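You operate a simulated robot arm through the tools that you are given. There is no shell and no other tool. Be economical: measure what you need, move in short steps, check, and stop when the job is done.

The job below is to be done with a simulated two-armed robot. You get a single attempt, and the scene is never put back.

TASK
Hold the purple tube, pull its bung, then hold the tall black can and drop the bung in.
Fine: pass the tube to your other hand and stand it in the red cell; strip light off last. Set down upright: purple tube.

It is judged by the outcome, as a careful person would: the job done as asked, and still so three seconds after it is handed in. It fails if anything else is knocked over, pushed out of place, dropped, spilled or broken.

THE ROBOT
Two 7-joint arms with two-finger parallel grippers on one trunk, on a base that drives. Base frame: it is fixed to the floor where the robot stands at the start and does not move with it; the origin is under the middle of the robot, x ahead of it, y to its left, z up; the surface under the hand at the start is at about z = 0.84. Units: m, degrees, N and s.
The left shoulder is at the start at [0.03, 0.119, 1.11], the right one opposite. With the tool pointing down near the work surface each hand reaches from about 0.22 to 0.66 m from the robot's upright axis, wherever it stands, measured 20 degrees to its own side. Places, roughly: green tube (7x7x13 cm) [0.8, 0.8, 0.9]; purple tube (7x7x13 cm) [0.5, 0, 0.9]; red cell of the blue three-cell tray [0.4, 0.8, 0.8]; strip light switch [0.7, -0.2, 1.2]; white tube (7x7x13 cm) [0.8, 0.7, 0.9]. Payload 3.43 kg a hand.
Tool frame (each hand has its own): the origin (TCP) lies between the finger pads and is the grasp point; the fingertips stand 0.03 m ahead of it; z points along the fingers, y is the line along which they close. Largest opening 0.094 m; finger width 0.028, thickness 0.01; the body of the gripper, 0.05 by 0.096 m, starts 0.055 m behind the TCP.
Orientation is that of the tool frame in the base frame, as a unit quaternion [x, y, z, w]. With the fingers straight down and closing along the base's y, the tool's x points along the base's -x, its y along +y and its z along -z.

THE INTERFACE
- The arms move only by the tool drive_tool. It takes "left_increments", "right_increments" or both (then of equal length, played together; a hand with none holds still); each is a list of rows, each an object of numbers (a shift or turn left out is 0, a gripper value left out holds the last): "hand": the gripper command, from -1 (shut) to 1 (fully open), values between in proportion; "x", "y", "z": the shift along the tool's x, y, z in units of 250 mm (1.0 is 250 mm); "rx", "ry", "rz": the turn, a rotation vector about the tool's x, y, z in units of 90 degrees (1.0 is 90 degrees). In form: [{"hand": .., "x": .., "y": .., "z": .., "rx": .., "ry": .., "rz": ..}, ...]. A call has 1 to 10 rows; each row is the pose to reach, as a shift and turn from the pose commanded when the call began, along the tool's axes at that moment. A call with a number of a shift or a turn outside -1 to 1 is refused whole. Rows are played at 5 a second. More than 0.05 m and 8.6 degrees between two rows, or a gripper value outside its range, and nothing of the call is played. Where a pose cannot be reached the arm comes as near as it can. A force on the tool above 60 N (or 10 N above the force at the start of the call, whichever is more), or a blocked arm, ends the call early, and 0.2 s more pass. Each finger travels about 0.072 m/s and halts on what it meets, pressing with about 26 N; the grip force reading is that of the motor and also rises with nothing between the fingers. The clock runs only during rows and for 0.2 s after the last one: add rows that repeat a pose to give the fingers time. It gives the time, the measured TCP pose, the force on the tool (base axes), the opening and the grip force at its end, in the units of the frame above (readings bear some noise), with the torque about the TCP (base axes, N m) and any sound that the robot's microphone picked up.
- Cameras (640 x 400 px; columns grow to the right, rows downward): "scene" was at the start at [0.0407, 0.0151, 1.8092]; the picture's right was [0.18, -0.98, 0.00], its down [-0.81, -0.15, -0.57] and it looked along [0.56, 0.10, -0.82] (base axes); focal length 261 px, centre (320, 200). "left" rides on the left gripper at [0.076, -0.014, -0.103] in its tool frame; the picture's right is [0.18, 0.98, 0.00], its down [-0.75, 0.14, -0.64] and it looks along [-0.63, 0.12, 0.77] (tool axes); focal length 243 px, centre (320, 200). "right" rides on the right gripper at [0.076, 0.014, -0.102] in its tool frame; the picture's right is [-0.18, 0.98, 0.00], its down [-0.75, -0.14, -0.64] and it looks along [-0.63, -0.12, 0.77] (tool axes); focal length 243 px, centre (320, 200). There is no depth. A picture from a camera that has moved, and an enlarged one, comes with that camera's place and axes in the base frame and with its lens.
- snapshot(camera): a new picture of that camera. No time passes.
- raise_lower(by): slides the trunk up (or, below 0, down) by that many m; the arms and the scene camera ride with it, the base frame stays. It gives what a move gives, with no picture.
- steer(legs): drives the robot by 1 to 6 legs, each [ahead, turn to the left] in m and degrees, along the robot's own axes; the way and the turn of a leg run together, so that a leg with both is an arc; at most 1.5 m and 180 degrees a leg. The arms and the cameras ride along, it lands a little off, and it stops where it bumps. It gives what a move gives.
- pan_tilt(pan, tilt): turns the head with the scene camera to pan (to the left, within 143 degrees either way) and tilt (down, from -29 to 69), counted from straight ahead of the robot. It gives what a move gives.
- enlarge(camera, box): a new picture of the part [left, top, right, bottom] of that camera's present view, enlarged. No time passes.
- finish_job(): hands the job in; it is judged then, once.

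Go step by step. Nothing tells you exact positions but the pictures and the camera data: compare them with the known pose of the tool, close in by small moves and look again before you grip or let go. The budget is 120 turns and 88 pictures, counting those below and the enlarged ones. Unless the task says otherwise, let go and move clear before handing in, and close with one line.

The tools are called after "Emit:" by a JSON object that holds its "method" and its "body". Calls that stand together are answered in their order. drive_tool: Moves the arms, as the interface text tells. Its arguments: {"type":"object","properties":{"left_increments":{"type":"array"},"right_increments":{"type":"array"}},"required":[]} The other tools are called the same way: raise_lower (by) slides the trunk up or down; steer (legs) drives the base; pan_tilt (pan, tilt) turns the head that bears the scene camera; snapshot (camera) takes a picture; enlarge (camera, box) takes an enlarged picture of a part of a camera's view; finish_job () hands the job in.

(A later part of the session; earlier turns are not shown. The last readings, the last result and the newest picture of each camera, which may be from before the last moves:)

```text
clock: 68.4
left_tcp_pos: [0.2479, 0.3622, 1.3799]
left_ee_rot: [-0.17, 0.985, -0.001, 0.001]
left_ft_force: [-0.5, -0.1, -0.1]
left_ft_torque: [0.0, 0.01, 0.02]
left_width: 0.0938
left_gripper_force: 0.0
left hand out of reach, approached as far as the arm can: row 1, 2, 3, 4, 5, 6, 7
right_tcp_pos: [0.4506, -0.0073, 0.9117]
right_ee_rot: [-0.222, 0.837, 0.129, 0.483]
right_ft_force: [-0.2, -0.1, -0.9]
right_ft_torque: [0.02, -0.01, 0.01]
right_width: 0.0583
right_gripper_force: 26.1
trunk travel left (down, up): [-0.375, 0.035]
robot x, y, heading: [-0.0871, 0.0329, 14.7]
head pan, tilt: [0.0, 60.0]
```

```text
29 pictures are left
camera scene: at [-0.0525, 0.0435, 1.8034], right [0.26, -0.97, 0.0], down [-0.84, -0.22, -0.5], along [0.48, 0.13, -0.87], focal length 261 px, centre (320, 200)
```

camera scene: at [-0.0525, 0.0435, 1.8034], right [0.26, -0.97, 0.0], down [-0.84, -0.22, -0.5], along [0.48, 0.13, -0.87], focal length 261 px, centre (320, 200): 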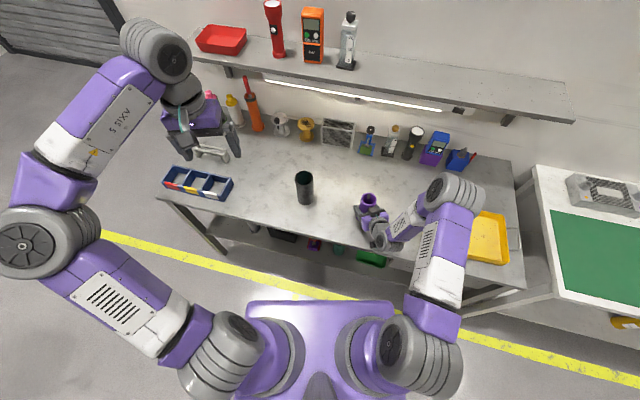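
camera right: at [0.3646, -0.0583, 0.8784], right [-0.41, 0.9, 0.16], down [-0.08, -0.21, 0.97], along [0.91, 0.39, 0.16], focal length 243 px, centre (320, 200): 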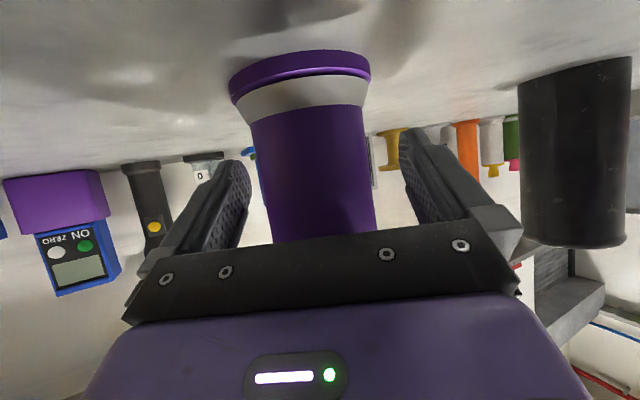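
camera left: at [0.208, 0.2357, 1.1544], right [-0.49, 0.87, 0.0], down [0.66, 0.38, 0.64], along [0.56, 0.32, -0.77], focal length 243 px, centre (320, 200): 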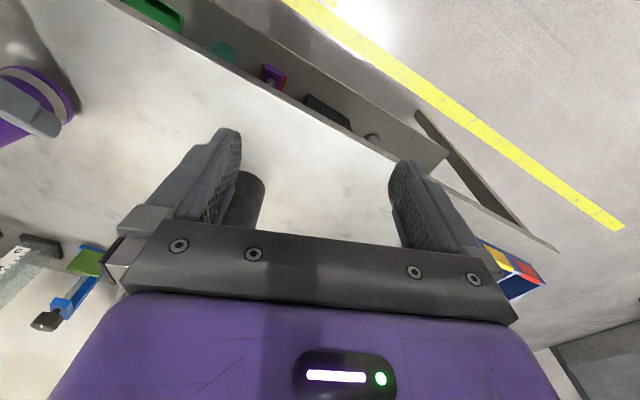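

The arm is back in its starting-like posture. Moving over toward the tube in two parts, checking reach.

Emit:
{"method": "drive_tool", "body": {"left_increments": [{"x": -0.023, "y": -0.139, "z": 0.1}, {"x": -0.045, "y": -0.278, "z": 0.2}, {"x": -0.068, "y": -0.417, "z": 0.3}, {"x": -0.091, "y": -0.556, "z": 0.4}, {"x": -0.113, "y": -0.695, "z": 0.5}, {"x": -0.136, "y": -0.834, "z": 0.6}]}}

```text
clock: 69.8
left_tcp_pos: [0.2537, 0.2882, 1.1922]
left_ee_rot: [-0.17, 0.985, -0.001, 0.001]
left_ft_force: [-0.2, 0.4, -0.5]
left_ft_torque: [-0.04, 0.03, 0.03]
left_width: 0.0939
left_gripper_force: 0.1
left hand out of reach, approached as far as the arm can: row 1, 2, 3, 4, 5, 6
right_tcp_pos: [0.4526, -0.0068, 0.9096]
right_ee_rot: [-0.223, 0.837, 0.128, 0.483]
right_ft_force: [0.3, 0.0, -1.1]
right_ft_torque: [0.01, 0.05, 0.02]
right_width: 0.0585
right_gripper_force: 26.1
trunk travel left (down, up): [-0.375, 0.035]
robot x, y, heading: [-0.0881, 0.0307, 14.8]
head pan, tilt: [0.0, 60.0]
```

The left yaw seems at its limit for crossing over. I'll rotate it 20° outward and retry; meanwhile the right lifts the tube higher.

Emit:
{"method": "drive_tool", "body": {"left_increments": [{"rz": 0.05}, {"rz": 0.11}, {"rz": 0.17}, {"rz": 0.23, "x": -0.058, "y": -0.136}, {"rz": 0.23, "x": -0.117, "y": -0.272}, {"rz": 0.23, "x": -0.175, "y": -0.408}, {"rz": 0.23, "x": -0.233, "y": -0.544}, {"rz": 0.23, "x": -0.292, "y": -0.68}, {"rz": 0.23, "x": -0.35, "y": -0.816}, {"rz": 0.23, "x": -0.408, "y": -0.952}], "right_increments": [{"x": -0.069, "z": -0.04}, {"x": -0.139, "z": -0.08}, {"x": -0.208, "z": -0.12}, {"x": -0.277, "z": -0.16}, {"x": -0.346, "z": -0.2}, {"x": -0.346, "z": -0.2}, {"x": -0.346, "z": -0.2}, {"x": -0.346, "z": -0.2}, {"x": -0.346, "z": -0.2}, {"x": -0.346, "z": -0.2}]}}

```text
clock: 72.0
left_tcp_pos: [0.2556, 0.2893, 1.1826]
left_ee_rot: [0.008, 1.0, -0.001, 0.001]
left_ft_force: [-0.7, -0.5, 0.4]
left_ft_torque: [0.0, 0.0, 0.03]
left_width: 0.094
left_gripper_force: 0.1
left hand out of reach, approached as far as the arm can: row 4, 5, 6, 7, 8, 9, 10
right_tcp_pos: [0.4506, -0.0077, 1.0119]
right_ee_rot: [-0.223, 0.837, 0.129, 0.483]
right_ft_force: [-0.6, -0.7, -1.5]
right_ft_torque: [-0.01, -0.01, 0.0]
right_width: 0.0583
right_gripper_force: 26.3
trunk travel left (down, up): [-0.375, 0.035]
robot x, y, heading: [-0.0893, 0.0344, 14.8]
head pan, tilt: [0.0, 60.0]
```

Emit:
{"method": "drive_tool", "body": {"left_increments": [{"x": -0.12, "y": 0.08}, {"x": -0.24, "y": 0.16}, {"x": -0.36, "y": 0.24}, {"x": -0.48, "y": 0.32}, {"x": -0.6, "y": 0.4}, {"x": -0.72, "y": 0.4}]}}

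Emit:
{"method": "snapshot", "body": {"camera": "scene"}}

```text
clock: 73.4
left_tcp_pos: [0.3258, 0.4015, 1.1614]
left_ee_rot: [0.01, 1.0, -0.001, 0.002]
left_ft_force: [0.0, -0.3, -0.5]
left_ft_torque: [0.01, -0.04, -0.01]
left_width: 0.0941
left_gripper_force: 0.1
left hand out of reach, approached as far as the arm can: row 1, 2, 3, 4, 5, 6
right_tcp_pos: [0.4522, -0.0072, 1.0137]
right_ee_rot: [-0.223, 0.837, 0.129, 0.483]
right_ft_force: [-0.1, 0.0, -1.0]
right_ft_torque: [-0.03, 0.02, -0.03]
right_width: 0.0584
right_gripper_force: 25.9
trunk travel left (down, up): [-0.375, 0.035]
robot x, y, heading: [-0.0916, 0.0342, 15.0]
head pan, tilt: [0.0, 60.0]
```

```text
28 pictures are left
camera scene: at [-0.0522, 0.0436, 1.8034], right [0.26, -0.97, 0.0], down [-0.84, -0.22, -0.5], along [0.48, 0.13, -0.87], focal length 261 px, centre (320, 200)
```

scene: 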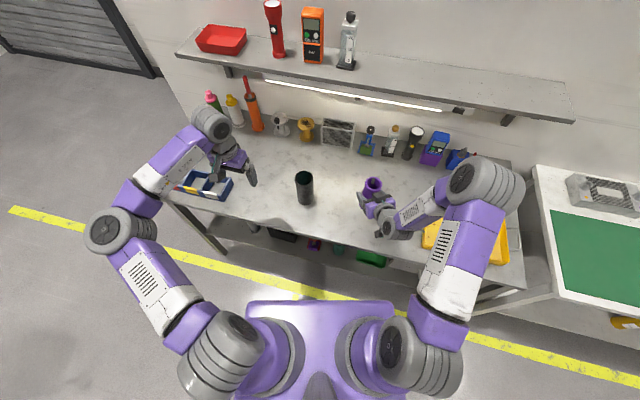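

The left elbow has drifted into a limiting posture. I'll unwind it by tilting the fingers forward again while rising to the starting height.

Emit:
{"method": "drive_tool", "body": {"left_increments": [{"z": -0.12, "ry": -0.083}, {"z": -0.24, "ry": -0.167}, {"z": -0.36, "ry": -0.25}, {"z": -0.48, "ry": -0.333}, {"z": -0.6, "ry": -0.417}, {"z": -0.72, "ry": -0.5}, {"z": -0.84, "ry": -0.583}, {"z": -0.96, "ry": -0.667}]}}

```text
clock: 75.2
left_tcp_pos: [0.3214, 0.3968, 1.3983]
left_ee_rot: [0.008, 0.865, -0.005, 0.502]
left_ft_force: [0.5, -0.6, -0.1]
left_ft_torque: [0.04, 0.02, 0.0]
left_width: 0.0939
left_gripper_force: 0.1
right_tcp_pos: [0.4507, -0.0074, 1.0126]
right_ee_rot: [-0.223, 0.837, 0.129, 0.483]
right_ft_force: [0.1, 0.8, -2.0]
right_ft_torque: [0.02, 0.04, 0.0]
right_width: 0.0583
right_gripper_force: 26.1
trunk travel left (down, up): [-0.375, 0.035]
robot x, y, heading: [-0.084, 0.0304, 15.0]
head pan, tilt: [0.0, 60.0]
```

Emit:
{"method": "drive_tool", "body": {"left_increments": [{"x": 0.055, "y": -0.057, "z": -0.095, "rx": 0.072, "rz": 0.042}, {"x": 0.11, "y": -0.114, "z": -0.19, "rx": 0.144, "rz": 0.083}, {"x": 0.165, "y": -0.171, "z": -0.285, "rx": 0.217, "rz": 0.125}, {"x": 0.22, "y": -0.228, "z": -0.38, "rx": 0.289, "rz": 0.167}]}}

Emit:
{"method": "drive_tool", "body": {"left_increments": [{"ry": 0.083}, {"ry": 0.167}, {"ry": 0.25}, {"ry": 0.333}, {"ry": 0.417}, {"ry": 0.5}, {"ry": 0.583}, {"ry": 0.667}]}}

Emit:
{"method": "snapshot", "body": {"camera": "scene"}}

```text
clock: 76.2
left_tcp_pos: [0.2109, 0.3441, 1.3979]
left_ee_rot: [0.233, 0.833, -0.135, 0.483]
left_ft_force: [0.5, 0.1, 0.3]
left_ft_torque: [-0.02, -0.01, 0.01]
left_width: 0.0942
left_gripper_force: 0.1
right_tcp_pos: [0.4525, -0.0074, 1.0117]
right_ee_rot: [-0.223, 0.837, 0.13, 0.482]
right_ft_force: [0.1, 0.0, -0.8]
right_ft_torque: [0.04, -0.05, -0.01]
right_width: 0.0583
right_gripper_force: 25.7
trunk travel left (down, up): [-0.375, 0.035]
robot x, y, heading: [-0.0874, 0.0322, 15.2]
head pan, tilt: [0.0, 60.0]
```

```text
clock: 78.0
left_tcp_pos: [0.2045, 0.3226, 1.3818]
left_ee_rot: [0.266, 0.964, 0.0, 0.001]
left_ft_force: [-0.1, 0.0, -0.7]
left_ft_torque: [0.0, -0.04, 0.02]
left_width: 0.0939
left_gripper_force: 0.0
left hand out of reach, approached as far as the arm can: row 7, 8
right_tcp_pos: [0.4521, -0.0069, 1.0115]
right_ee_rot: [-0.223, 0.837, 0.129, 0.483]
right_ft_force: [0.3, -0.4, -1.1]
right_ft_torque: [0.05, -0.01, 0.02]
right_width: 0.058
right_gripper_force: 26.2
trunk travel left (down, up): [-0.375, 0.035]
robot x, y, heading: [-0.0886, 0.0374, 14.9]
head pan, tilt: [0.0, 60.0]
```

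```text
27 pictures are left
camera scene: at [-0.0518, 0.0423, 1.8034], right [0.26, -0.97, 0.0], down [-0.84, -0.22, -0.5], along [0.48, 0.13, -0.87], focal length 261 px, centre (320, 200)
```

scene: 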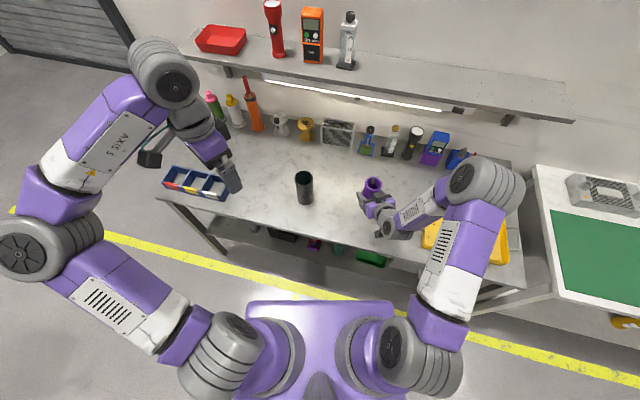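

The left arm reaches well with tilted side grips but not top-down, while the right does top-down well. So I'll swap the handover: set the tube down gently, take it by the top with the right, and receive it with a left side grip. First I set the tube down.

Emit:
{"method": "drive_tool", "body": {"right_increments": [{"x": 0.1, "z": 0.058}, {"x": 0.2, "z": 0.116}, {"x": 0.29, "z": 0.168}, {"x": 0.35, "z": 0.202}, {"x": 0.385, "z": 0.222}, {"x": 0.402, "z": 0.232}, {"x": 0.409, "z": 0.236}], "left_increments": [{"ry": -0.083}, {"ry": -0.167}, {"ry": -0.25}, {"ry": -0.333}, {"ry": -0.417}, {"ry": -0.5}, {"ry": -0.583}]}}

Emit:
{"method": "snapshot", "body": {"camera": "right"}}

```text
clock: 79.6
left_tcp_pos: [0.204, 0.3239, 1.3809]
left_ee_rot: [0.24, 0.863, -0.118, 0.429]
left_ft_force: [0.3, 0.3, -0.1]
left_ft_torque: [0.0, -0.01, -0.03]
left_width: 0.0939
left_gripper_force: 0.0
right_tcp_pos: [0.4499, -0.0064, 0.8943]
right_ee_rot: [-0.223, 0.837, 0.128, 0.484]
right_ft_force: [-1.3, 0.1, 0.0]
right_ft_torque: [0.05, 0.06, 0.0]
right_width: 0.0579
right_gripper_force: 25.7
trunk travel left (down, up): [-0.375, 0.035]
robot x, y, heading: [-0.0906, 0.0314, 14.9]
head pan, tilt: [0.0, 60.0]
```

```text
26 pictures are left
camera right: at [0.3343, -0.0592, 0.8785], right [-0.41, 0.9, 0.16], down [-0.09, -0.21, 0.97], along [0.91, 0.39, 0.16], focal length 243 px, centre (320, 200)
```

right: 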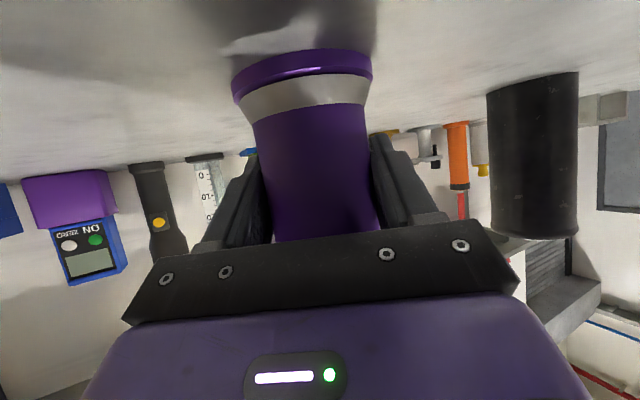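

It's within about a millimetre of the table. I'll lower that last bit, release, back out, and rise.

Emit:
{"method": "drive_tool", "body": {"right_increments": [{"x": 0.005, "z": 0.003}, {"x": 0.007, "z": 0.004}]}}

Emit:
{"method": "drive_tool", "body": {"right_increments": [{"hand": -0.1}, {"hand": 0.5}, {"hand": 1}, {"hand": 1}]}}

Emit:
{"method": "drive_tool", "body": {"right_increments": [{"x": 0.045, "z": -0.078}, {"x": 0.09, "z": -0.156}, {"x": 0.14, "z": -0.242}, {"x": 0.19, "z": -0.329}, {"x": 0.23, "z": -0.398}, {"x": 0.09, "z": -0.478}, {"x": -0.05, "z": -0.558}, {"x": -0.19, "z": -0.638}, {"x": -0.33, "z": -0.718}, {"x": -0.47, "z": -0.8}]}}

Emit:
{"method": "snapshot", "body": {"camera": "scene"}}

```text
clock: 80.2
left_tcp_pos: [0.2028, 0.3229, 1.382]
left_ee_rot: [0.242, 0.863, -0.119, 0.428]
left_ft_force: [-0.5, -0.7, -0.3]
left_ft_torque: [0.0, -0.01, 0.0]
left_width: 0.0938
left_gripper_force: 0.2
right_tcp_pos: [0.4512, -0.0085, 0.8932]
right_ee_rot: [-0.222, 0.836, 0.129, 0.486]
right_ft_force: [-0.5, 0.0, 12.2]
right_ft_torque: [-0.02, 0.52, -0.06]
right_width: 0.0579
right_gripper_force: 26.3
trunk travel left (down, up): [-0.375, 0.035]
robot x, y, heading: [-0.0872, 0.0345, 14.7]
head pan, tilt: [0.0, 60.0]
```

```text
clock: 81.2
left_tcp_pos: [0.2041, 0.3213, 1.3822]
left_ee_rot: [0.24, 0.864, -0.118, 0.427]
left_ft_force: [0.0, 0.0, 0.4]
left_ft_torque: [-0.04, -0.01, -0.02]
left_width: 0.0941
left_gripper_force: 0.0
right_tcp_pos: [0.45, -0.007, 0.8917]
right_ee_rot: [-0.223, 0.837, 0.129, 0.483]
right_ft_force: [-0.2, -0.2, 0.6]
right_ft_torque: [0.02, -0.02, 0.0]
right_width: 0.0938
right_gripper_force: 0.1
trunk travel left (down, up): [-0.375, 0.035]
robot x, y, heading: [-0.0874, 0.0323, 14.9]
head pan, tilt: [0.0, 60.0]
```

```text
clock: 83.4
left_tcp_pos: [0.2028, 0.3216, 1.3825]
left_ee_rot: [0.241, 0.863, -0.119, 0.428]
left_ft_force: [-1.0, -1.2, 0.5]
left_ft_torque: [0.0, 0.01, 0.02]
left_width: 0.094
left_gripper_force: 0.2
right_tcp_pos: [0.373, -0.0666, 1.0864]
right_ee_rot: [-0.222, 0.837, 0.129, 0.483]
right_ft_force: [-0.4, 0.0, 0.6]
right_ft_torque: [-0.01, 0.0, -0.02]
right_width: 0.094
right_gripper_force: 0.0
right hand out of reach, approached as far as the arm can: row 9, 10
trunk travel left (down, up): [-0.375, 0.035]
robot x, y, heading: [-0.0897, 0.0307, 14.5]
head pan, tilt: [0.0, 60.0]
```

```text
25 pictures are left
camera scene: at [-0.0537, 0.0438, 1.8034], right [0.26, -0.97, 0.0], down [-0.84, -0.22, -0.5], along [0.48, 0.13, -0.87], focal length 261 px, centre (320, 200)
```

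scene: 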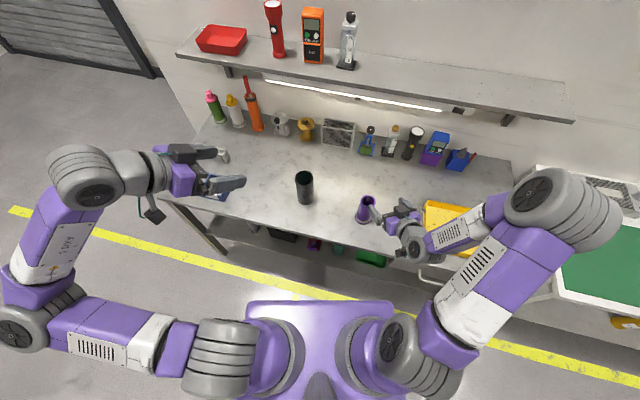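

The tube stands upright at about (0.451, -0.008). Now untilt the right hand to fingers-down while rising, and see whether it stays free.

Emit:
{"method": "drive_tool", "body": {"right_increments": [{"x": -0.043, "z": -0.025, "ry": 0.083}, {"x": -0.087, "z": -0.05, "ry": 0.167}, {"x": -0.13, "z": -0.075, "ry": 0.25}, {"x": -0.173, "z": -0.1, "ry": 0.333}, {"x": -0.216, "z": -0.125, "ry": 0.417}, {"x": -0.26, "z": -0.15, "ry": 0.5}, {"x": -0.303, "z": -0.175, "ry": 0.583}, {"x": -0.346, "z": -0.2, "ry": 0.667}]}}

```text
clock: 85.2
left_tcp_pos: [0.2052, 0.323, 1.3825]
left_ee_rot: [0.241, 0.863, -0.119, 0.427]
left_ft_force: [-0.1, -0.1, -0.1]
left_ft_torque: [-0.02, 0.0, 0.0]
left_width: 0.094
left_gripper_force: 0.0
right_tcp_pos: [0.3738, -0.0681, 1.1867]
right_ee_rot: [-0.258, 0.966, 0.0, -0.001]
right_ft_force: [0.9, -0.8, -0.2]
right_ft_torque: [0.01, 0.02, 0.0]
right_width: 0.0941
right_gripper_force: 0.1
trunk travel left (down, up): [-0.375, 0.035]
robot x, y, heading: [-0.0902, 0.0321, 14.9]
head pan, tilt: [0.0, 60.0]
```

The right arm is free. I'll turn the base back to the bung-pulling stance (heading -25°, 2 cm back).

Emit:
{"method": "steer", "body": {"legs": [[0, -40], [-0.02, 0]]}}

Emit:
{"method": "pan_tilt", "body": {"pan": 25, "tilt": 60}}

```text
clock: 87.8
left_tcp_pos: [0.3067, 0.0729, 1.381]
left_ee_rot: [0.522, 0.729, -0.259, 0.359]
left_ft_force: [0.1, 0.4, -0.6]
left_ft_torque: [0.01, -0.03, -0.04]
left_width: 0.0939
left_gripper_force: 0.0
right_tcp_pos: [0.184, -0.3345, 1.1866]
right_ee_rot: [0.09, 0.996, 0.001, 0.0]
right_ft_force: [0.3, -0.3, -0.1]
right_ft_torque: [-0.03, 0.02, 0.0]
right_width: 0.0939
right_gripper_force: 0.1
trunk travel left (down, up): [-0.375, 0.035]
robot x, y, heading: [-0.1066, 0.0418, -25.4]
head pan, tilt: [0.0, 60.0]
```

```text
clock: 88.7
left_tcp_pos: [0.3059, 0.0732, 1.3814]
left_ee_rot: [0.522, 0.729, -0.257, 0.36]
left_ft_force: [0.1, 0.8, -0.6]
left_ft_torque: [-0.01, -0.03, 0.0]
left_width: 0.094
left_gripper_force: 0.0
right_tcp_pos: [0.1833, -0.3352, 1.1872]
right_ee_rot: [0.089, 0.996, -0.001, -0.001]
right_ft_force: [-0.2, 0.4, 0.2]
right_ft_torque: [0.03, 0.0, 0.0]
right_width: 0.0941
right_gripper_force: 0.0
trunk travel left (down, up): [-0.375, 0.035]
robot x, y, heading: [-0.107, 0.0365, -25.3]
head pan, tilt: [25.0, 60.0]
```

Left goes first, low and out of the right arm's way: yaw back to heading -40° while descending part way.

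Emit:
{"method": "drive_tool", "body": {"left_increments": [{"x": 0.111, "y": -0.007, "z": -0.015, "rx": -0.055, "rz": -0.041}, {"x": 0.222, "y": -0.014, "z": -0.03, "rx": -0.11, "rz": -0.082}, {"x": 0.334, "y": -0.02, "z": -0.044, "rx": -0.165, "rz": -0.124}, {"x": 0.445, "y": -0.027, "z": -0.059, "rx": -0.22, "rz": -0.165}, {"x": 0.556, "y": -0.034, "z": -0.074, "rx": -0.275, "rz": -0.206}]}}

```text
clock: 89.9
left_tcp_pos: [0.2794, 0.174, 1.2966]
left_ee_rot: [0.31, 0.841, -0.152, 0.417]
left_ft_force: [0.7, 0.4, 0.5]
left_ft_torque: [-0.03, 0.0, 0.0]
left_width: 0.0938
left_gripper_force: 0.0
left hand out of reach, approached as far as the arm can: row 5
right_tcp_pos: [0.1837, -0.3328, 1.1871]
right_ee_rot: [0.09, 0.996, 0.0, 0.0]
right_ft_force: [0.2, -0.6, -0.5]
right_ft_torque: [-0.02, 0.0, -0.03]
right_width: 0.094
right_gripper_force: 0.0
trunk travel left (down, up): [-0.375, 0.035]
robot x, y, heading: [-0.1084, 0.0357, -25.1]
head pan, tilt: [25.0, 60.0]
```

Emit:
{"method": "drive_tool", "body": {"left_increments": [{"x": 0.081, "y": -0.01, "z": 0.116, "ry": -0.035}, {"x": 0.163, "y": -0.02, "z": 0.233, "ry": -0.07}, {"x": 0.244, "y": -0.03, "z": 0.349, "ry": -0.105}, {"x": 0.325, "y": -0.04, "z": 0.465, "ry": -0.14}, {"x": 0.406, "y": -0.05, "z": 0.581, "ry": -0.14}, {"x": 0.488, "y": -0.06, "z": 0.698, "ry": -0.14}, {"x": 0.569, "y": -0.07, "z": 0.814, "ry": -0.14}, {"x": 0.65, "y": -0.081, "z": 0.93, "ry": -0.14}]}}

```text
clock: 91.7
left_tcp_pos: [0.334, 0.1018, 1.0263]
left_ee_rot: [0.292, 0.79, -0.185, 0.507]
left_ft_force: [-0.1, -0.1, -0.2]
left_ft_torque: [0.0, 0.01, -0.01]
left_width: 0.0943
left_gripper_force: 0.2
left hand out of reach, approached as far as the arm can: row 1, 2, 3, 4, 5, 6, 7
right_tcp_pos: [0.1834, -0.3343, 1.1868]
right_ee_rot: [0.09, 0.996, 0.0, 0.0]
right_ft_force: [-0.1, 0.5, 0.5]
right_ft_torque: [0.0, -0.03, 0.02]
right_width: 0.0939
right_gripper_force: 0.0
trunk travel left (down, up): [-0.375, 0.035]
robot x, y, heading: [-0.1052, 0.0433, -25.2]
head pan, tilt: [25.0, 60.0]
```

Emit:
{"method": "drive_tool", "body": {"left_increments": [{"x": 0.09, "y": -0.009, "z": 0.081}, {"x": 0.181, "y": -0.018, "z": 0.162}, {"x": 0.271, "y": -0.028, "z": 0.242}, {"x": 0.362, "y": -0.037, "z": 0.323}]}}

Emit:
{"method": "drive_tool", "body": {"right_increments": [{"x": -0.064, "y": 0.114}, {"x": -0.129, "y": 0.229}, {"x": -0.193, "y": 0.343}, {"x": -0.257, "y": 0.457}, {"x": -0.321, "y": 0.571}, {"x": -0.386, "y": 0.686}, {"x": -0.45, "y": 0.8}]}}

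Emit:
{"method": "snapshot", "body": {"camera": "left"}}

Emit:
{"method": "snapshot", "body": {"camera": "right"}}

```text
clock: 92.7
left_tcp_pos: [0.3558, 0.0735, 0.9117]
left_ee_rot: [0.292, 0.79, -0.185, 0.507]
left_ft_force: [0.4, 0.3, 0.2]
left_ft_torque: [0.01, 0.0, 0.02]
left_width: 0.0941
left_gripper_force: 0.0
right_tcp_pos: [0.1841, -0.3345, 1.1872]
right_ee_rot: [0.09, 0.996, 0.001, -0.001]
right_ft_force: [-1.0, 1.3, 0.4]
right_ft_torque: [0.04, 0.01, 0.02]
right_width: 0.094
right_gripper_force: 0.1
trunk travel left (down, up): [-0.375, 0.035]
robot x, y, heading: [-0.1053, 0.0422, -25.2]
head pan, tilt: [25.0, 60.0]
```

```text
clock: 94.3
left_tcp_pos: [0.3552, 0.0762, 0.9111]
left_ee_rot: [0.292, 0.789, -0.185, 0.507]
left_ft_force: [1.2, -0.7, -0.5]
left_ft_torque: [-0.01, -0.02, 0.0]
left_width: 0.094
left_gripper_force: 0.1
right_tcp_pos: [0.328, -0.1536, 1.1857]
right_ee_rot: [0.09, 0.996, 0.0, 0.0]
right_ft_force: [-0.1, 0.1, -1.1]
right_ft_torque: [0.0, -0.01, 0.01]
right_width: 0.094
right_gripper_force: 0.0
trunk travel left (down, up): [-0.375, 0.035]
robot x, y, heading: [-0.1061, 0.0406, -25.4]
head pan, tilt: [25.0, 60.0]
```

```text
24 pictures are left
camera left: at [0.2511, 0.1449, 0.8856], right [0.58, 0.8, -0.16], down [-0.12, 0.28, 0.95], along [0.81, -0.53, 0.25], focal length 243 px, centre (320, 200)
```

left: 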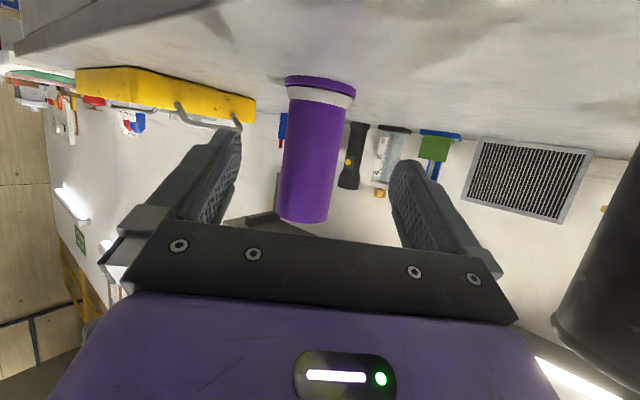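

```text
23 pictures are left
camera right: at [0.2568, -0.1275, 1.2889], right [0.36, 0.93, 0.0], down [0.72, -0.27, 0.64], along [0.6, -0.23, -0.77], focal length 243 px, centre (320, 200)
```

right: 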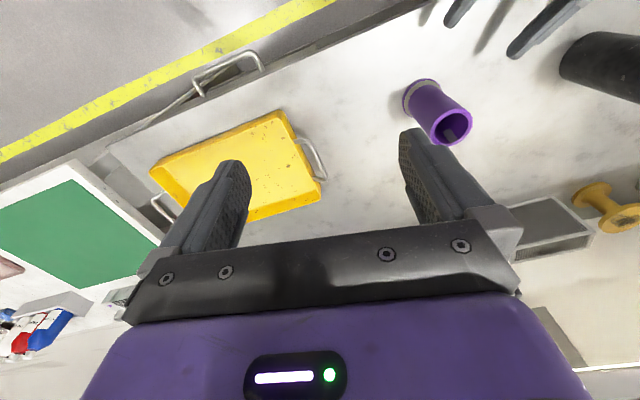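

Both views agree on the tube at (0.451, -0.008) with its top at z≈0.968. Moving the right hand above it.

Emit:
{"method": "drive_tool", "body": {"right_increments": [{"x": -0.054, "y": 0.094, "z": 0.072, "rz": 0.02}, {"x": -0.109, "y": 0.189, "z": 0.144, "rz": 0.04}, {"x": -0.163, "y": 0.283, "z": 0.216, "rz": 0.06}, {"x": -0.218, "y": 0.377, "z": 0.288, "rz": 0.08}, {"x": -0.272, "y": 0.471, "z": 0.36, "rz": 0.1}, {"x": -0.327, "y": 0.566, "z": 0.432, "rz": 0.12}, {"x": -0.381, "y": 0.66, "z": 0.504, "rz": 0.13}]}}

Emit:
{"method": "snapshot", "body": {"camera": "right"}}

```text
clock: 95.9
left_tcp_pos: [0.3546, 0.0753, 0.912]
left_ee_rot: [0.292, 0.79, -0.185, 0.507]
left_ft_force: [0.3, -0.3, 0.2]
left_ft_torque: [0.01, -0.02, -0.01]
left_width: 0.0939
left_gripper_force: 0.0
right_tcp_pos: [0.4534, -0.0107, 1.0616]
right_ee_rot: [0.191, 0.982, 0.001, -0.001]
right_ft_force: [0.9, -0.1, 0.1]
right_ft_torque: [-0.02, 0.01, 0.02]
right_width: 0.0939
right_gripper_force: 0.0
trunk travel left (down, up): [-0.375, 0.035]
robot x, y, heading: [-0.107, 0.041, -25.1]
head pan, tilt: [25.0, 60.0]
```

```text
22 pictures are left
camera right: at [0.3899, 0.0318, 1.1639], right [0.54, 0.84, 0.0], down [0.65, -0.41, 0.64], along [0.54, -0.35, -0.77], focal length 243 px, centre (320, 200)
```

right: 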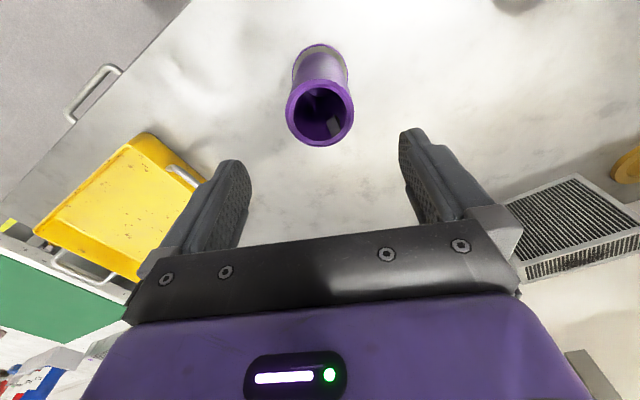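

Centred within 4 mm. Descend over the tube's rim and close.

Emit:
{"method": "drive_tool", "body": {"right_increments": [{"x": 0.015, "y": 0.005, "z": 0.07}, {"x": 0.015, "y": 0.005, "z": 0.14}, {"x": 0.015, "y": 0.005, "z": 0.21}, {"x": 0.015, "y": 0.005, "z": 0.28}, {"x": 0.015, "y": 0.005, "z": 0.35}]}}

Emit:
{"method": "drive_tool", "body": {"right_increments": [{"hand": 0.5}, {"hand": 0}, {"hand": -1}, {"hand": -1}]}}

Emit:
{"method": "snapshot", "body": {"camera": "left"}}

```text
clock: 97.1
left_tcp_pos: [0.3548, 0.0735, 0.9119]
left_ee_rot: [0.292, 0.79, -0.184, 0.507]
left_ft_force: [-0.5, 0.3, 0.7]
left_ft_torque: [0.03, 0.0, -0.02]
left_width: 0.0937
left_gripper_force: 0.0
right_tcp_pos: [0.4493, -0.01, 0.9738]
right_ee_rot: [0.19, 0.982, 0.0, -0.001]
right_ft_force: [-0.2, -0.5, -0.3]
right_ft_torque: [-0.02, -0.01, -0.02]
right_width: 0.0941
right_gripper_force: 0.1
trunk travel left (down, up): [-0.375, 0.035]
robot x, y, heading: [-0.1017, 0.0366, -25.3]
head pan, tilt: [25.0, 60.0]
```

```text
clock: 98.1
left_tcp_pos: [0.3539, 0.0736, 0.9126]
left_ee_rot: [0.292, 0.789, -0.185, 0.508]
left_ft_force: [0.4, -0.1, 0.2]
left_ft_torque: [-0.04, -0.04, 0.03]
left_width: 0.0939
left_gripper_force: 0.1
right_tcp_pos: [0.45, -0.0096, 0.9737]
right_ee_rot: [0.19, 0.982, 0.0, 0.0]
right_ft_force: [-0.7, 0.4, -0.5]
right_ft_torque: [0.04, -0.02, 0.01]
right_width: 0.0554
right_gripper_force: 26.0
trunk travel left (down, up): [-0.375, 0.035]
robot x, y, heading: [-0.1041, 0.0414, -25.0]
head pan, tilt: [25.0, 60.0]
```

```text
21 pictures are left
camera left: at [0.2507, 0.1445, 0.8858], right [0.58, 0.8, -0.16], down [-0.12, 0.28, 0.95], along [0.81, -0.53, 0.25], focal length 243 px, centre (320, 200)
```

left: 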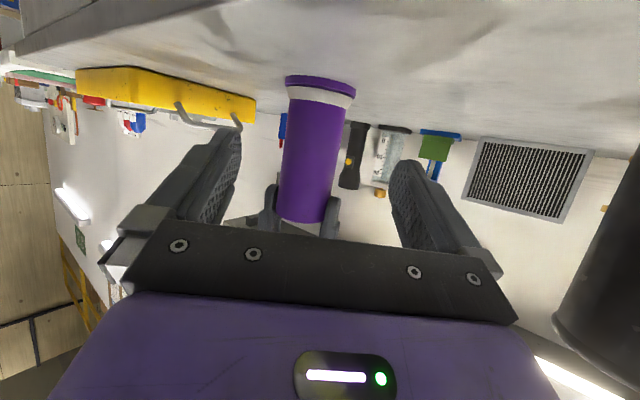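

The right grips the rim (55 mm). I'll lift the tube 15 mm clear, then bring the left hand in from the side.

Emit:
{"method": "drive_tool", "body": {"right_increments": [{"z": -0.03}, {"z": -0.06}, {"z": -0.06}, {"z": -0.06}, {"z": -0.06}, {"z": -0.06}, {"z": -0.06}], "left_increments": [{"x": -0.015, "z": -0.007}, {"x": -0.029, "z": -0.013}, {"x": -0.07, "z": 0.075}, {"x": -0.115, "z": 0.17}, {"x": -0.16, "z": 0.265}, {"x": -0.2, "z": 0.355}, {"x": -0.237, "z": 0.436}]}}

Emit:
{"method": "snapshot", "body": {"camera": "left"}}

Emit:
{"method": "snapshot", "body": {"camera": "right"}}

```text
clock: 99.7
left_tcp_pos: [0.453, -0.006, 0.9207]
left_ee_rot: [0.291, 0.79, -0.184, 0.507]
left_ft_force: [-0.5, 0.7, -0.1]
left_ft_torque: [-0.03, 0.0, -0.03]
left_width: 0.0939
left_gripper_force: 0.1
right_tcp_pos: [0.4489, -0.0094, 0.989]
right_ee_rot: [0.19, 0.982, 0.001, -0.001]
right_ft_force: [-0.8, -0.8, -0.9]
right_ft_torque: [0.01, 0.0, 0.01]
right_width: 0.0555
right_gripper_force: 26.4
trunk travel left (down, up): [-0.375, 0.035]
robot x, y, heading: [-0.1017, 0.0408, -25.5]
head pan, tilt: [25.0, 60.0]
```

```text
20 pictures are left
camera left: at [0.3482, 0.0641, 0.894], right [0.58, 0.8, -0.16], down [-0.12, 0.28, 0.95], along [0.81, -0.53, 0.25], focal length 243 px, centre (320, 200)
```

left: 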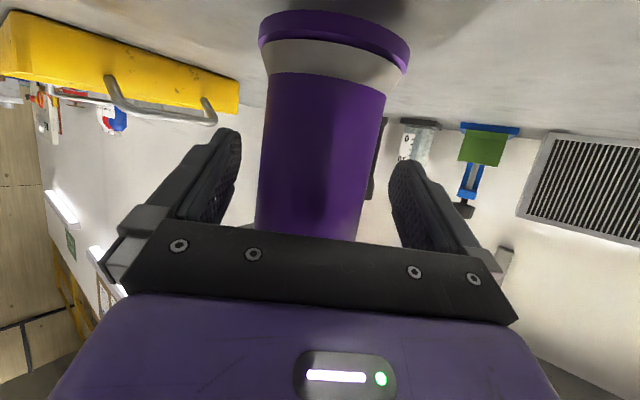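

```text
19 pictures are left
camera right: at [0.3848, 0.0314, 1.0908], right [0.54, 0.84, 0.0], down [0.65, -0.41, 0.64], along [0.54, -0.35, -0.77], focal length 243 px, centre (320, 200)
```

right: 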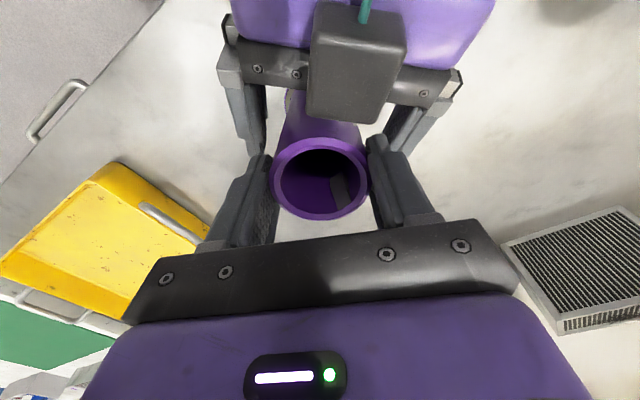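

The tube hangs between the left fingers. I'll shift 3 mm, close the left, then release with the right and rise straight up.

Emit:
{"method": "drive_tool", "body": {"left_increments": [{"y": -0.012}, {"y": -0.012, "hand": 0.4}, {"y": -0.012, "hand": -0.2}, {"y": -0.012, "hand": -1}, {"y": -0.012, "hand": -1}, {"y": -0.012, "hand": -1}]}}

```text
clock: 101.1
left_tcp_pos: [0.4492, -0.0096, 0.9198]
left_ee_rot: [0.292, 0.79, -0.185, 0.507]
left_ft_force: [0.4, -0.9, -0.1]
left_ft_torque: [-0.2, 0.07, -0.39]
left_width: 0.0581
left_gripper_force: 25.9
right_tcp_pos: [0.4487, -0.0087, 0.9886]
right_ee_rot: [0.19, 0.982, 0.0, 0.0]
right_ft_force: [0.3, 1.5, -1.9]
right_ft_torque: [0.28, -0.07, 0.33]
right_width: 0.0555
right_gripper_force: 25.4
trunk travel left (down, up): [-0.375, 0.035]
robot x, y, heading: [-0.1029, 0.0424, -25.3]
head pan, tilt: [25.0, 60.0]
```

Emit:
{"method": "drive_tool", "body": {"right_increments": [{"hand": 0.2}, {"hand": 0.6}, {"hand": 0.6}, {"z": -0.1}, {"z": -0.25}, {"z": -0.4}, {"z": -0.55}, {"z": -0.7}]}}

Emit:
{"method": "snapshot", "body": {"camera": "scene"}}

```text
clock: 102.9
left_tcp_pos: [0.4481, -0.0077, 0.9212]
left_ee_rot: [0.292, 0.79, -0.185, 0.507]
left_ft_force: [-0.7, 0.4, -0.1]
left_ft_torque: [0.04, -0.03, 0.0]
left_width: 0.0583
left_gripper_force: 26.0
right_tcp_pos: [0.4477, -0.0106, 1.1628]
right_ee_rot: [0.191, 0.982, 0.0, -0.001]
right_ft_force: [-0.6, -1.0, 0.3]
right_ft_torque: [0.01, 0.02, 0.01]
right_width: 0.0755
right_gripper_force: 0.1
trunk travel left (down, up): [-0.375, 0.035]
robot x, y, heading: [-0.1074, 0.0396, -25.3]
head pan, tilt: [25.0, 60.0]
```

```text
18 pictures are left
camera scene: at [-0.066, 0.055, 1.8034], right [-0.01, -1.0, 0.0], down [-0.87, 0.01, -0.5], along [0.5, 0.0, -0.87], focal length 261 px, centre (320, 200)
```

scene: 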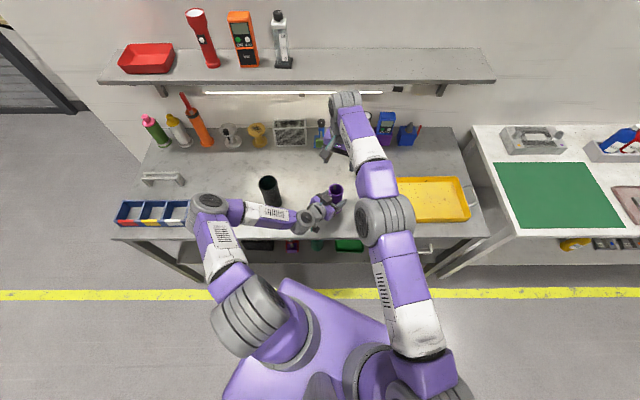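

Handover done: the left alone holds the tube. I'll move the right hand aside, then raise the tube well above the can's height before driving.

Emit:
{"method": "drive_tool", "body": {"right_increments": [{"x": 0.012, "y": -0.148, "z": -0.033}, {"x": 0.023, "y": -0.297, "z": -0.067}, {"x": 0.035, "y": -0.445, "z": -0.1}, {"x": 0.047, "y": -0.593, "z": -0.133}, {"x": 0.058, "y": -0.742, "z": -0.167}, {"x": 0.07, "y": -0.89, "z": -0.2}]}}

Emit:
{"method": "drive_tool", "body": {"left_increments": [{"x": -0.121, "z": -0.056}, {"x": -0.242, "z": -0.112}, {"x": -0.363, "z": -0.168}, {"x": -0.484, "z": -0.223}, {"x": -0.605, "z": -0.279}, {"x": -0.726, "z": -0.335}]}}

```text
clock: 104.3
left_tcp_pos: [0.4492, -0.0085, 0.921]
left_ee_rot: [0.292, 0.79, -0.184, 0.507]
left_ft_force: [-0.1, 0.8, 0.4]
left_ft_torque: [0.02, -0.04, 0.0]
left_width: 0.0582
left_gripper_force: 26.2
right_tcp_pos: [0.3479, -0.2112, 1.2149]
right_ee_rot: [0.19, 0.982, 0.0, 0.0]
right_ft_force: [-0.2, 0.0, -0.4]
right_ft_torque: [-0.01, -0.01, 0.01]
right_width: 0.0753
right_gripper_force: 0.1
trunk travel left (down, up): [-0.375, 0.035]
robot x, y, heading: [-0.1058, 0.0405, -25.4]
head pan, tilt: [25.0, 60.0]
```

```text
clock: 105.7
left_tcp_pos: [0.4455, -0.0098, 1.1208]
left_ee_rot: [0.292, 0.79, -0.184, 0.507]
left_ft_force: [0.1, -0.8, -2.0]
left_ft_torque: [-0.03, -0.03, 0.01]
left_width: 0.0581
left_gripper_force: 26.1
right_tcp_pos: [0.3487, -0.2097, 1.2152]
right_ee_rot: [0.191, 0.982, 0.0, 0.0]
right_ft_force: [0.0, 0.2, 0.4]
right_ft_torque: [0.0, -0.02, -0.02]
right_width: 0.0752
right_gripper_force: 0.1
trunk travel left (down, up): [-0.375, 0.035]
robot x, y, heading: [-0.1057, 0.0368, -25.1]
head pan, tilt: [25.0, 60.0]
```

Tube bottom is now at z≈1.05. Drive: turn to +90°, go 0.58 m along the bench, and turn back to face the tray.

Emit:
{"method": "steer", "body": {"legs": [[0, 115.2], [0.577, 0], [0, -90]]}}

Emit:
{"method": "snapshot", "body": {"camera": "scene"}}

```text
clock: 117.7
left_tcp_pos: [0.4312, 0.7878, 1.1185]
left_ee_rot: [0.127, 0.832, -0.078, 0.534]
left_ft_force: [-0.7, -0.6, -1.5]
left_ft_torque: [-0.02, 0.0, -0.01]
left_width: 0.0575
left_gripper_force: 25.8
right_tcp_pos: [0.4179, 0.5665, 1.2156]
right_ee_rot: [-0.011, 1.0, 0.0, 0.0]
right_ft_force: [0.3, -0.7, -0.3]
right_ft_torque: [0.0, -0.01, 0.01]
right_width: 0.0753
right_gripper_force: 0.0
trunk travel left (down, up): [-0.375, 0.035]
robot x, y, heading: [-0.0954, 0.6183, -2.2]
head pan, tilt: [25.0, 60.0]
```

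```text
17 pictures are left
camera scene: at [-0.0658, 0.6459, 1.8034], right [0.39, -0.92, 0.0], down [-0.8, -0.34, -0.5], along [0.46, 0.2, -0.87], focal length 261 px, centre (320, 200)
```

scene: 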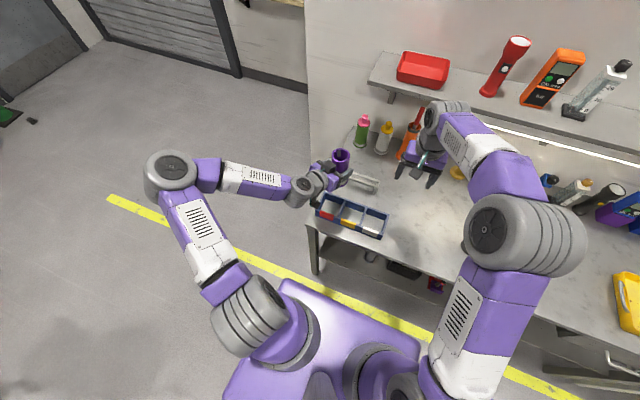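

Emit:
{"method": "enlarge", "body": {"camera": "scene", "box": [300, 140, 420, 250]}}

```text
3.64 times, centred on (360, 195) of scene
camera zoom: at [-0.0658, 0.6459, 1.8034], right [0.39, -0.92, 0.0], down [-0.8, -0.34, -0.5], along [0.46, 0.2, -0.87], focal length 949 px, centre (174, 218)
```

zoom: 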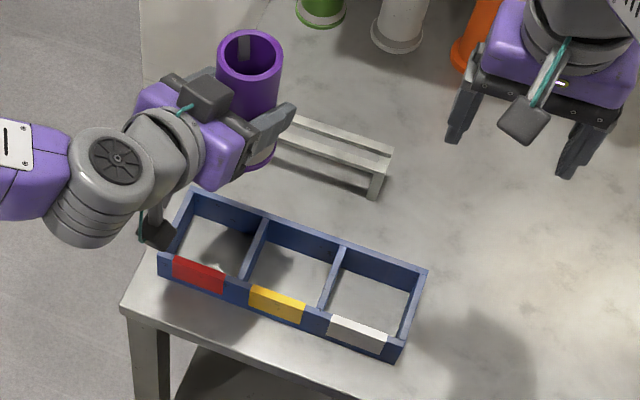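

The red cell's centre works out to about (0.421, 0.799), roughly 78 mm inside, with wall tops near 0.88. I'll lower the tube to just above the walls and check.

Emit:
{"method": "drive_tool", "body": {"left_increments": [{"x": 0.097, "y": 0.005, "z": 0.034}, {"x": 0.194, "y": 0.01, "z": 0.067}, {"x": 0.291, "y": 0.016, "z": 0.101}, {"x": 0.388, "y": 0.021, "z": 0.135}, {"x": 0.485, "y": 0.026, "z": 0.168}, {"x": 0.582, "y": 0.031, "z": 0.202}]}}

Emit:
{"method": "snapshot", "body": {"camera": "left"}}

Emit:
{"method": "enlarge", "body": {"camera": "scene", "box": [300, 170, 400, 240]}}

```text
clock: 119.1
left_tcp_pos: [0.4177, 0.8016, 0.9657]
left_ee_rot: [0.127, 0.833, -0.078, 0.534]
left_ft_force: [1.4, 0.2, -1.7]
left_ft_torque: [0.0, 0.03, 0.02]
left_width: 0.0575
left_gripper_force: 25.7
right_tcp_pos: [0.4185, 0.5665, 1.2156]
right_ee_rot: [-0.011, 1.0, 0.001, 0.0]
right_ft_force: [0.5, -0.1, -0.4]
right_ft_torque: [-0.02, -0.02, -0.02]
right_width: 0.0751
right_gripper_force: 0.0
trunk travel left (down, up): [-0.375, 0.035]
robot x, y, heading: [-0.1005, 0.6149, -2.3]
head pan, tilt: [25.0, 60.0]
```

```text
15 pictures are left
camera left: at [0.294, 0.8251, 0.94], right [0.22, 0.96, -0.16], down [-0.22, 0.21, 0.95], along [0.95, -0.17, 0.25], focal length 243 px, centre (320, 200)
```

left: 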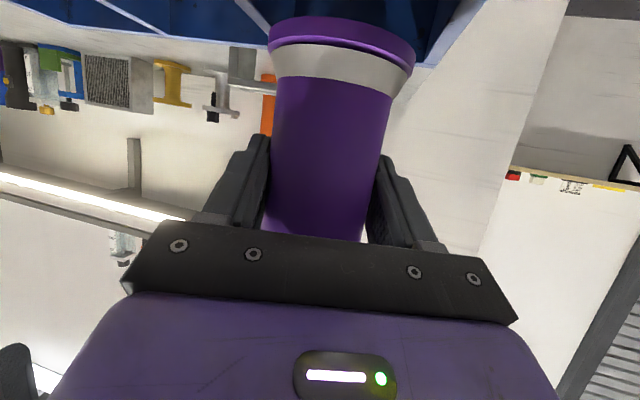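

```text
5.71 times, centred on (350, 205) of scene
camera zoom: at [-0.0659, 0.6465, 1.8034], right [0.39, -0.92, 0.0], down [-0.8, -0.34, -0.5], along [0.46, 0.19, -0.87], focal length 1491 px, centre (149, 171)
```

zoom: 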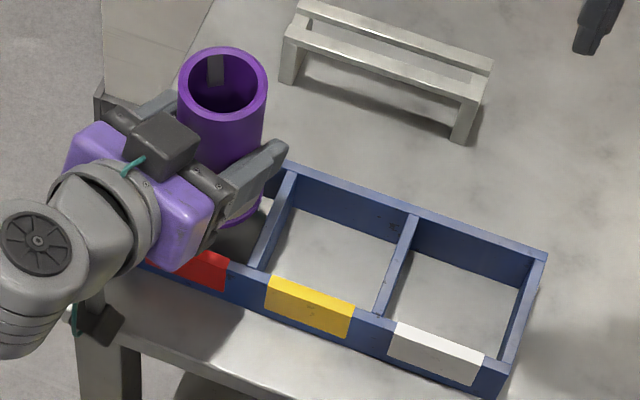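

The tube axis is about (0.4195, 0.8006), which matches the cell centre within a couple of mm. Lowering between the walls slowly.

Emit:
{"method": "drive_tool", "body": {"left_increments": [{"x": 0.036, "z": 0.017}, {"x": 0.073, "z": 0.033}, {"x": 0.109, "z": 0.05}, {"x": 0.138, "z": 0.063}, {"x": 0.16, "z": 0.073}]}}

Emit:
{"method": "snapshot", "body": {"camera": "left"}}

```text
clock: 120.3
left_tcp_pos: [0.4183, 0.8012, 0.9223]
left_ee_rot: [0.126, 0.832, -0.077, 0.534]
left_ft_force: [0.5, 0.5, -1.4]
left_ft_torque: [0.0, 0.05, -0.01]
left_width: 0.0576
left_gripper_force: 26.1
right_tcp_pos: [0.4196, 0.5664, 1.2156]
right_ee_rot: [-0.012, 1.0, 0.0, 0.001]
right_ft_force: [-1.3, -0.3, 0.0]
right_ft_torque: [0.0, 0.01, -0.04]
right_width: 0.0749
right_gripper_force: 0.0
trunk travel left (down, up): [-0.375, 0.035]
robot x, y, heading: [-0.0979, 0.6231, -2.0]
head pan, tilt: [25.0, 60.0]
```

```text
13 pictures are left
camera left: at [0.2954, 0.8244, 0.896], right [0.22, 0.96, -0.16], down [-0.22, 0.21, 0.95], along [0.95, -0.17, 0.25], focal length 243 px, centre (320, 200)
```

left: 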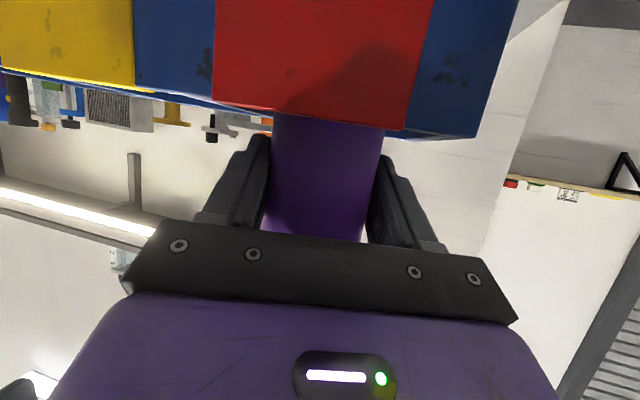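

No contact and the tube is inside the red cell. Lowering the last centimetre.

Emit:
{"method": "drive_tool", "body": {"left_increments": [{"x": 0.011, "z": 0.005}, {"x": 0.022, "z": 0.01}, {"x": 0.029, "z": 0.0133}]}}

Emit:
{"method": "drive_tool", "body": {"left_increments": [{"x": 0.007, "z": 0.0033}, {"x": 0.011, "z": 0.005}]}}

```text
clock: 121.1
left_tcp_pos: [0.4186, 0.8025, 0.9143]
left_ee_rot: [0.127, 0.832, -0.078, 0.534]
left_ft_force: [-1.4, 0.6, 1.6]
left_ft_torque: [-0.11, -0.01, -0.01]
left_width: 0.0576
left_gripper_force: 26.0
right_tcp_pos: [0.4178, 0.5652, 1.2147]
right_ee_rot: [-0.012, 1.0, 0.0, 0.0]
right_ft_force: [0.4, 0.4, -0.5]
right_ft_torque: [-0.01, 0.02, 0.03]
right_width: 0.0751
right_gripper_force: 0.1
trunk travel left (down, up): [-0.375, 0.035]
robot x, y, heading: [-0.0986, 0.618, -1.9]
head pan, tilt: [25.0, 60.0]
```

```text
clock: 121.7
left_tcp_pos: [0.4183, 0.802, 0.9137]
left_ee_rot: [0.127, 0.831, -0.078, 0.537]
left_ft_force: [-2.3, 3.6, 21.0]
left_ft_torque: [-0.9, -0.12, -0.07]
left_width: 0.0576
left_gripper_force: 25.7
right_tcp_pos: [0.4162, 0.5662, 1.2169]
right_ee_rot: [-0.012, 1.0, 0.0, 0.001]
right_ft_force: [-0.2, 0.1, 0.1]
right_ft_torque: [-0.01, 0.01, 0.01]
right_width: 0.0754
right_gripper_force: 0.1
trunk travel left (down, up): [-0.375, 0.035]
robot x, y, heading: [-0.097, 0.6159, -2.1]
head pan, tilt: [25.0, 60.0]
```

The torque shows the -y fingertip resting on the cell divider with the tube still about 9 mm off the floor. I'll unload it slightly, then ease the grip so the tube slides down between the fingers.

Emit:
{"method": "drive_tool", "body": {"left_increments": [{"x": -0.009, "z": -0.004}, {"x": -0.013, "z": -0.006}]}}

Emit:
{"method": "drive_tool", "body": {"left_increments": [{"hand": 0.22}, {"hand": 0.25}, {"hand": 0.27}, {"hand": 0.29}, {"hand": 0.31}, {"hand": 0.31}]}}

Emit:
{"method": "snapshot", "body": {"camera": "left"}}

```text
clock: 122.3
left_tcp_pos: [0.4184, 0.8005, 0.9134]
left_ee_rot: [0.125, 0.833, -0.077, 0.534]
left_ft_force: [5.2, 0.1, 9.6]
left_ft_torque: [-0.44, -0.21, 0.21]
left_width: 0.0577
left_gripper_force: 26.8
right_tcp_pos: [0.4184, 0.566, 1.2154]
right_ee_rot: [-0.011, 1.0, 0.0, 0.001]
right_ft_force: [-0.1, -0.5, -0.3]
right_ft_torque: [0.01, -0.02, 0.03]
right_width: 0.0752
right_gripper_force: 0.0
trunk travel left (down, up): [-0.375, 0.035]
robot x, y, heading: [-0.099, 0.6179, -2.2]
head pan, tilt: [25.0, 60.0]
```

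```text
clock: 123.7
left_tcp_pos: [0.4188, 0.8026, 0.9145]
left_ee_rot: [0.126, 0.833, -0.078, 0.534]
left_ft_force: [4.9, 3.1, 7.2]
left_ft_torque: [-0.26, -0.2, 0.28]
left_width: 0.0593
left_gripper_force: 0.1
right_tcp_pos: [0.4174, 0.565, 1.2162]
right_ee_rot: [-0.011, 1.0, 0.0, 0.0]
right_ft_force: [0.0, 0.1, -0.3]
right_ft_torque: [0.03, -0.02, 0.0]
right_width: 0.0752
right_gripper_force: 0.1
trunk travel left (down, up): [-0.375, 0.035]
robot x, y, heading: [-0.0983, 0.6158, -2.0]
head pan, tilt: [25.0, 60.0]
```

```text
12 pictures are left
camera left: at [0.2951, 0.8253, 0.8882], right [0.21, 0.96, -0.16], down [-0.22, 0.21, 0.95], along [0.95, -0.17, 0.25], focal length 243 px, centre (320, 200)
```

left: 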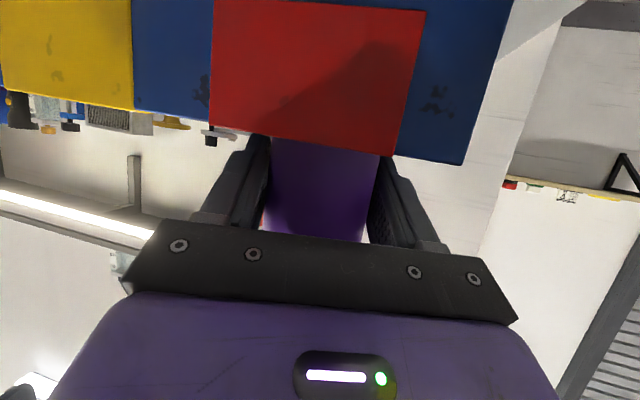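

Emit:
{"method": "drive_tool", "body": {"left_increments": [{"x": -0.008, "z": -0.004}, {"x": -0.015, "z": -0.007}, {"x": -0.015, "z": -0.007}]}}

Emit:
{"method": "enlarge", "body": {"camera": "scene", "box": [290, 150, 400, 240]}}

```text
clock: 124.5
left_tcp_pos: [0.4183, 0.8013, 0.9175]
left_ee_rot: [0.127, 0.833, -0.078, 0.533]
left_ft_force: [0.1, 0.5, -0.2]
left_ft_torque: [0.0, 0.0, 0.01]
left_width: 0.0617
left_gripper_force: 0.2
right_tcp_pos: [0.418, 0.5661, 1.2156]
right_ee_rot: [-0.011, 1.0, 0.0, -0.001]
right_ft_force: [0.4, 0.6, 0.0]
right_ft_torque: [0.02, -0.03, -0.01]
right_width: 0.075
right_gripper_force: 0.0
trunk travel left (down, up): [-0.375, 0.035]
robot x, y, heading: [-0.0949, 0.6181, -1.7]
head pan, tilt: [25.0, 60.0]
```

```text
4.44 times, centred on (345, 195) of scene
camera zoom: at [-0.066, 0.646, 1.8034], right [0.39, -0.92, 0.0], down [-0.8, -0.34, -0.5], along [0.46, 0.2, -0.87], focal length 1160 px, centre (209, 222)
```

zoom: 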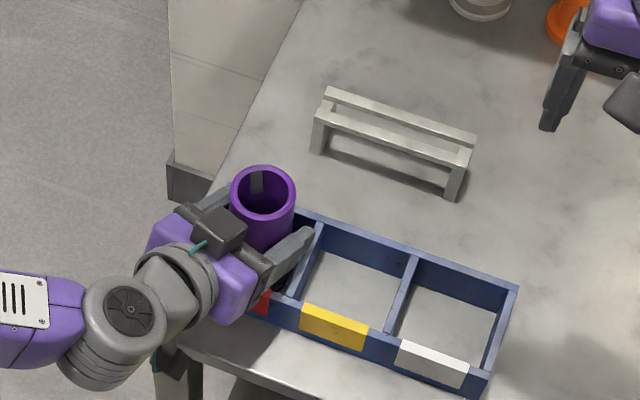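

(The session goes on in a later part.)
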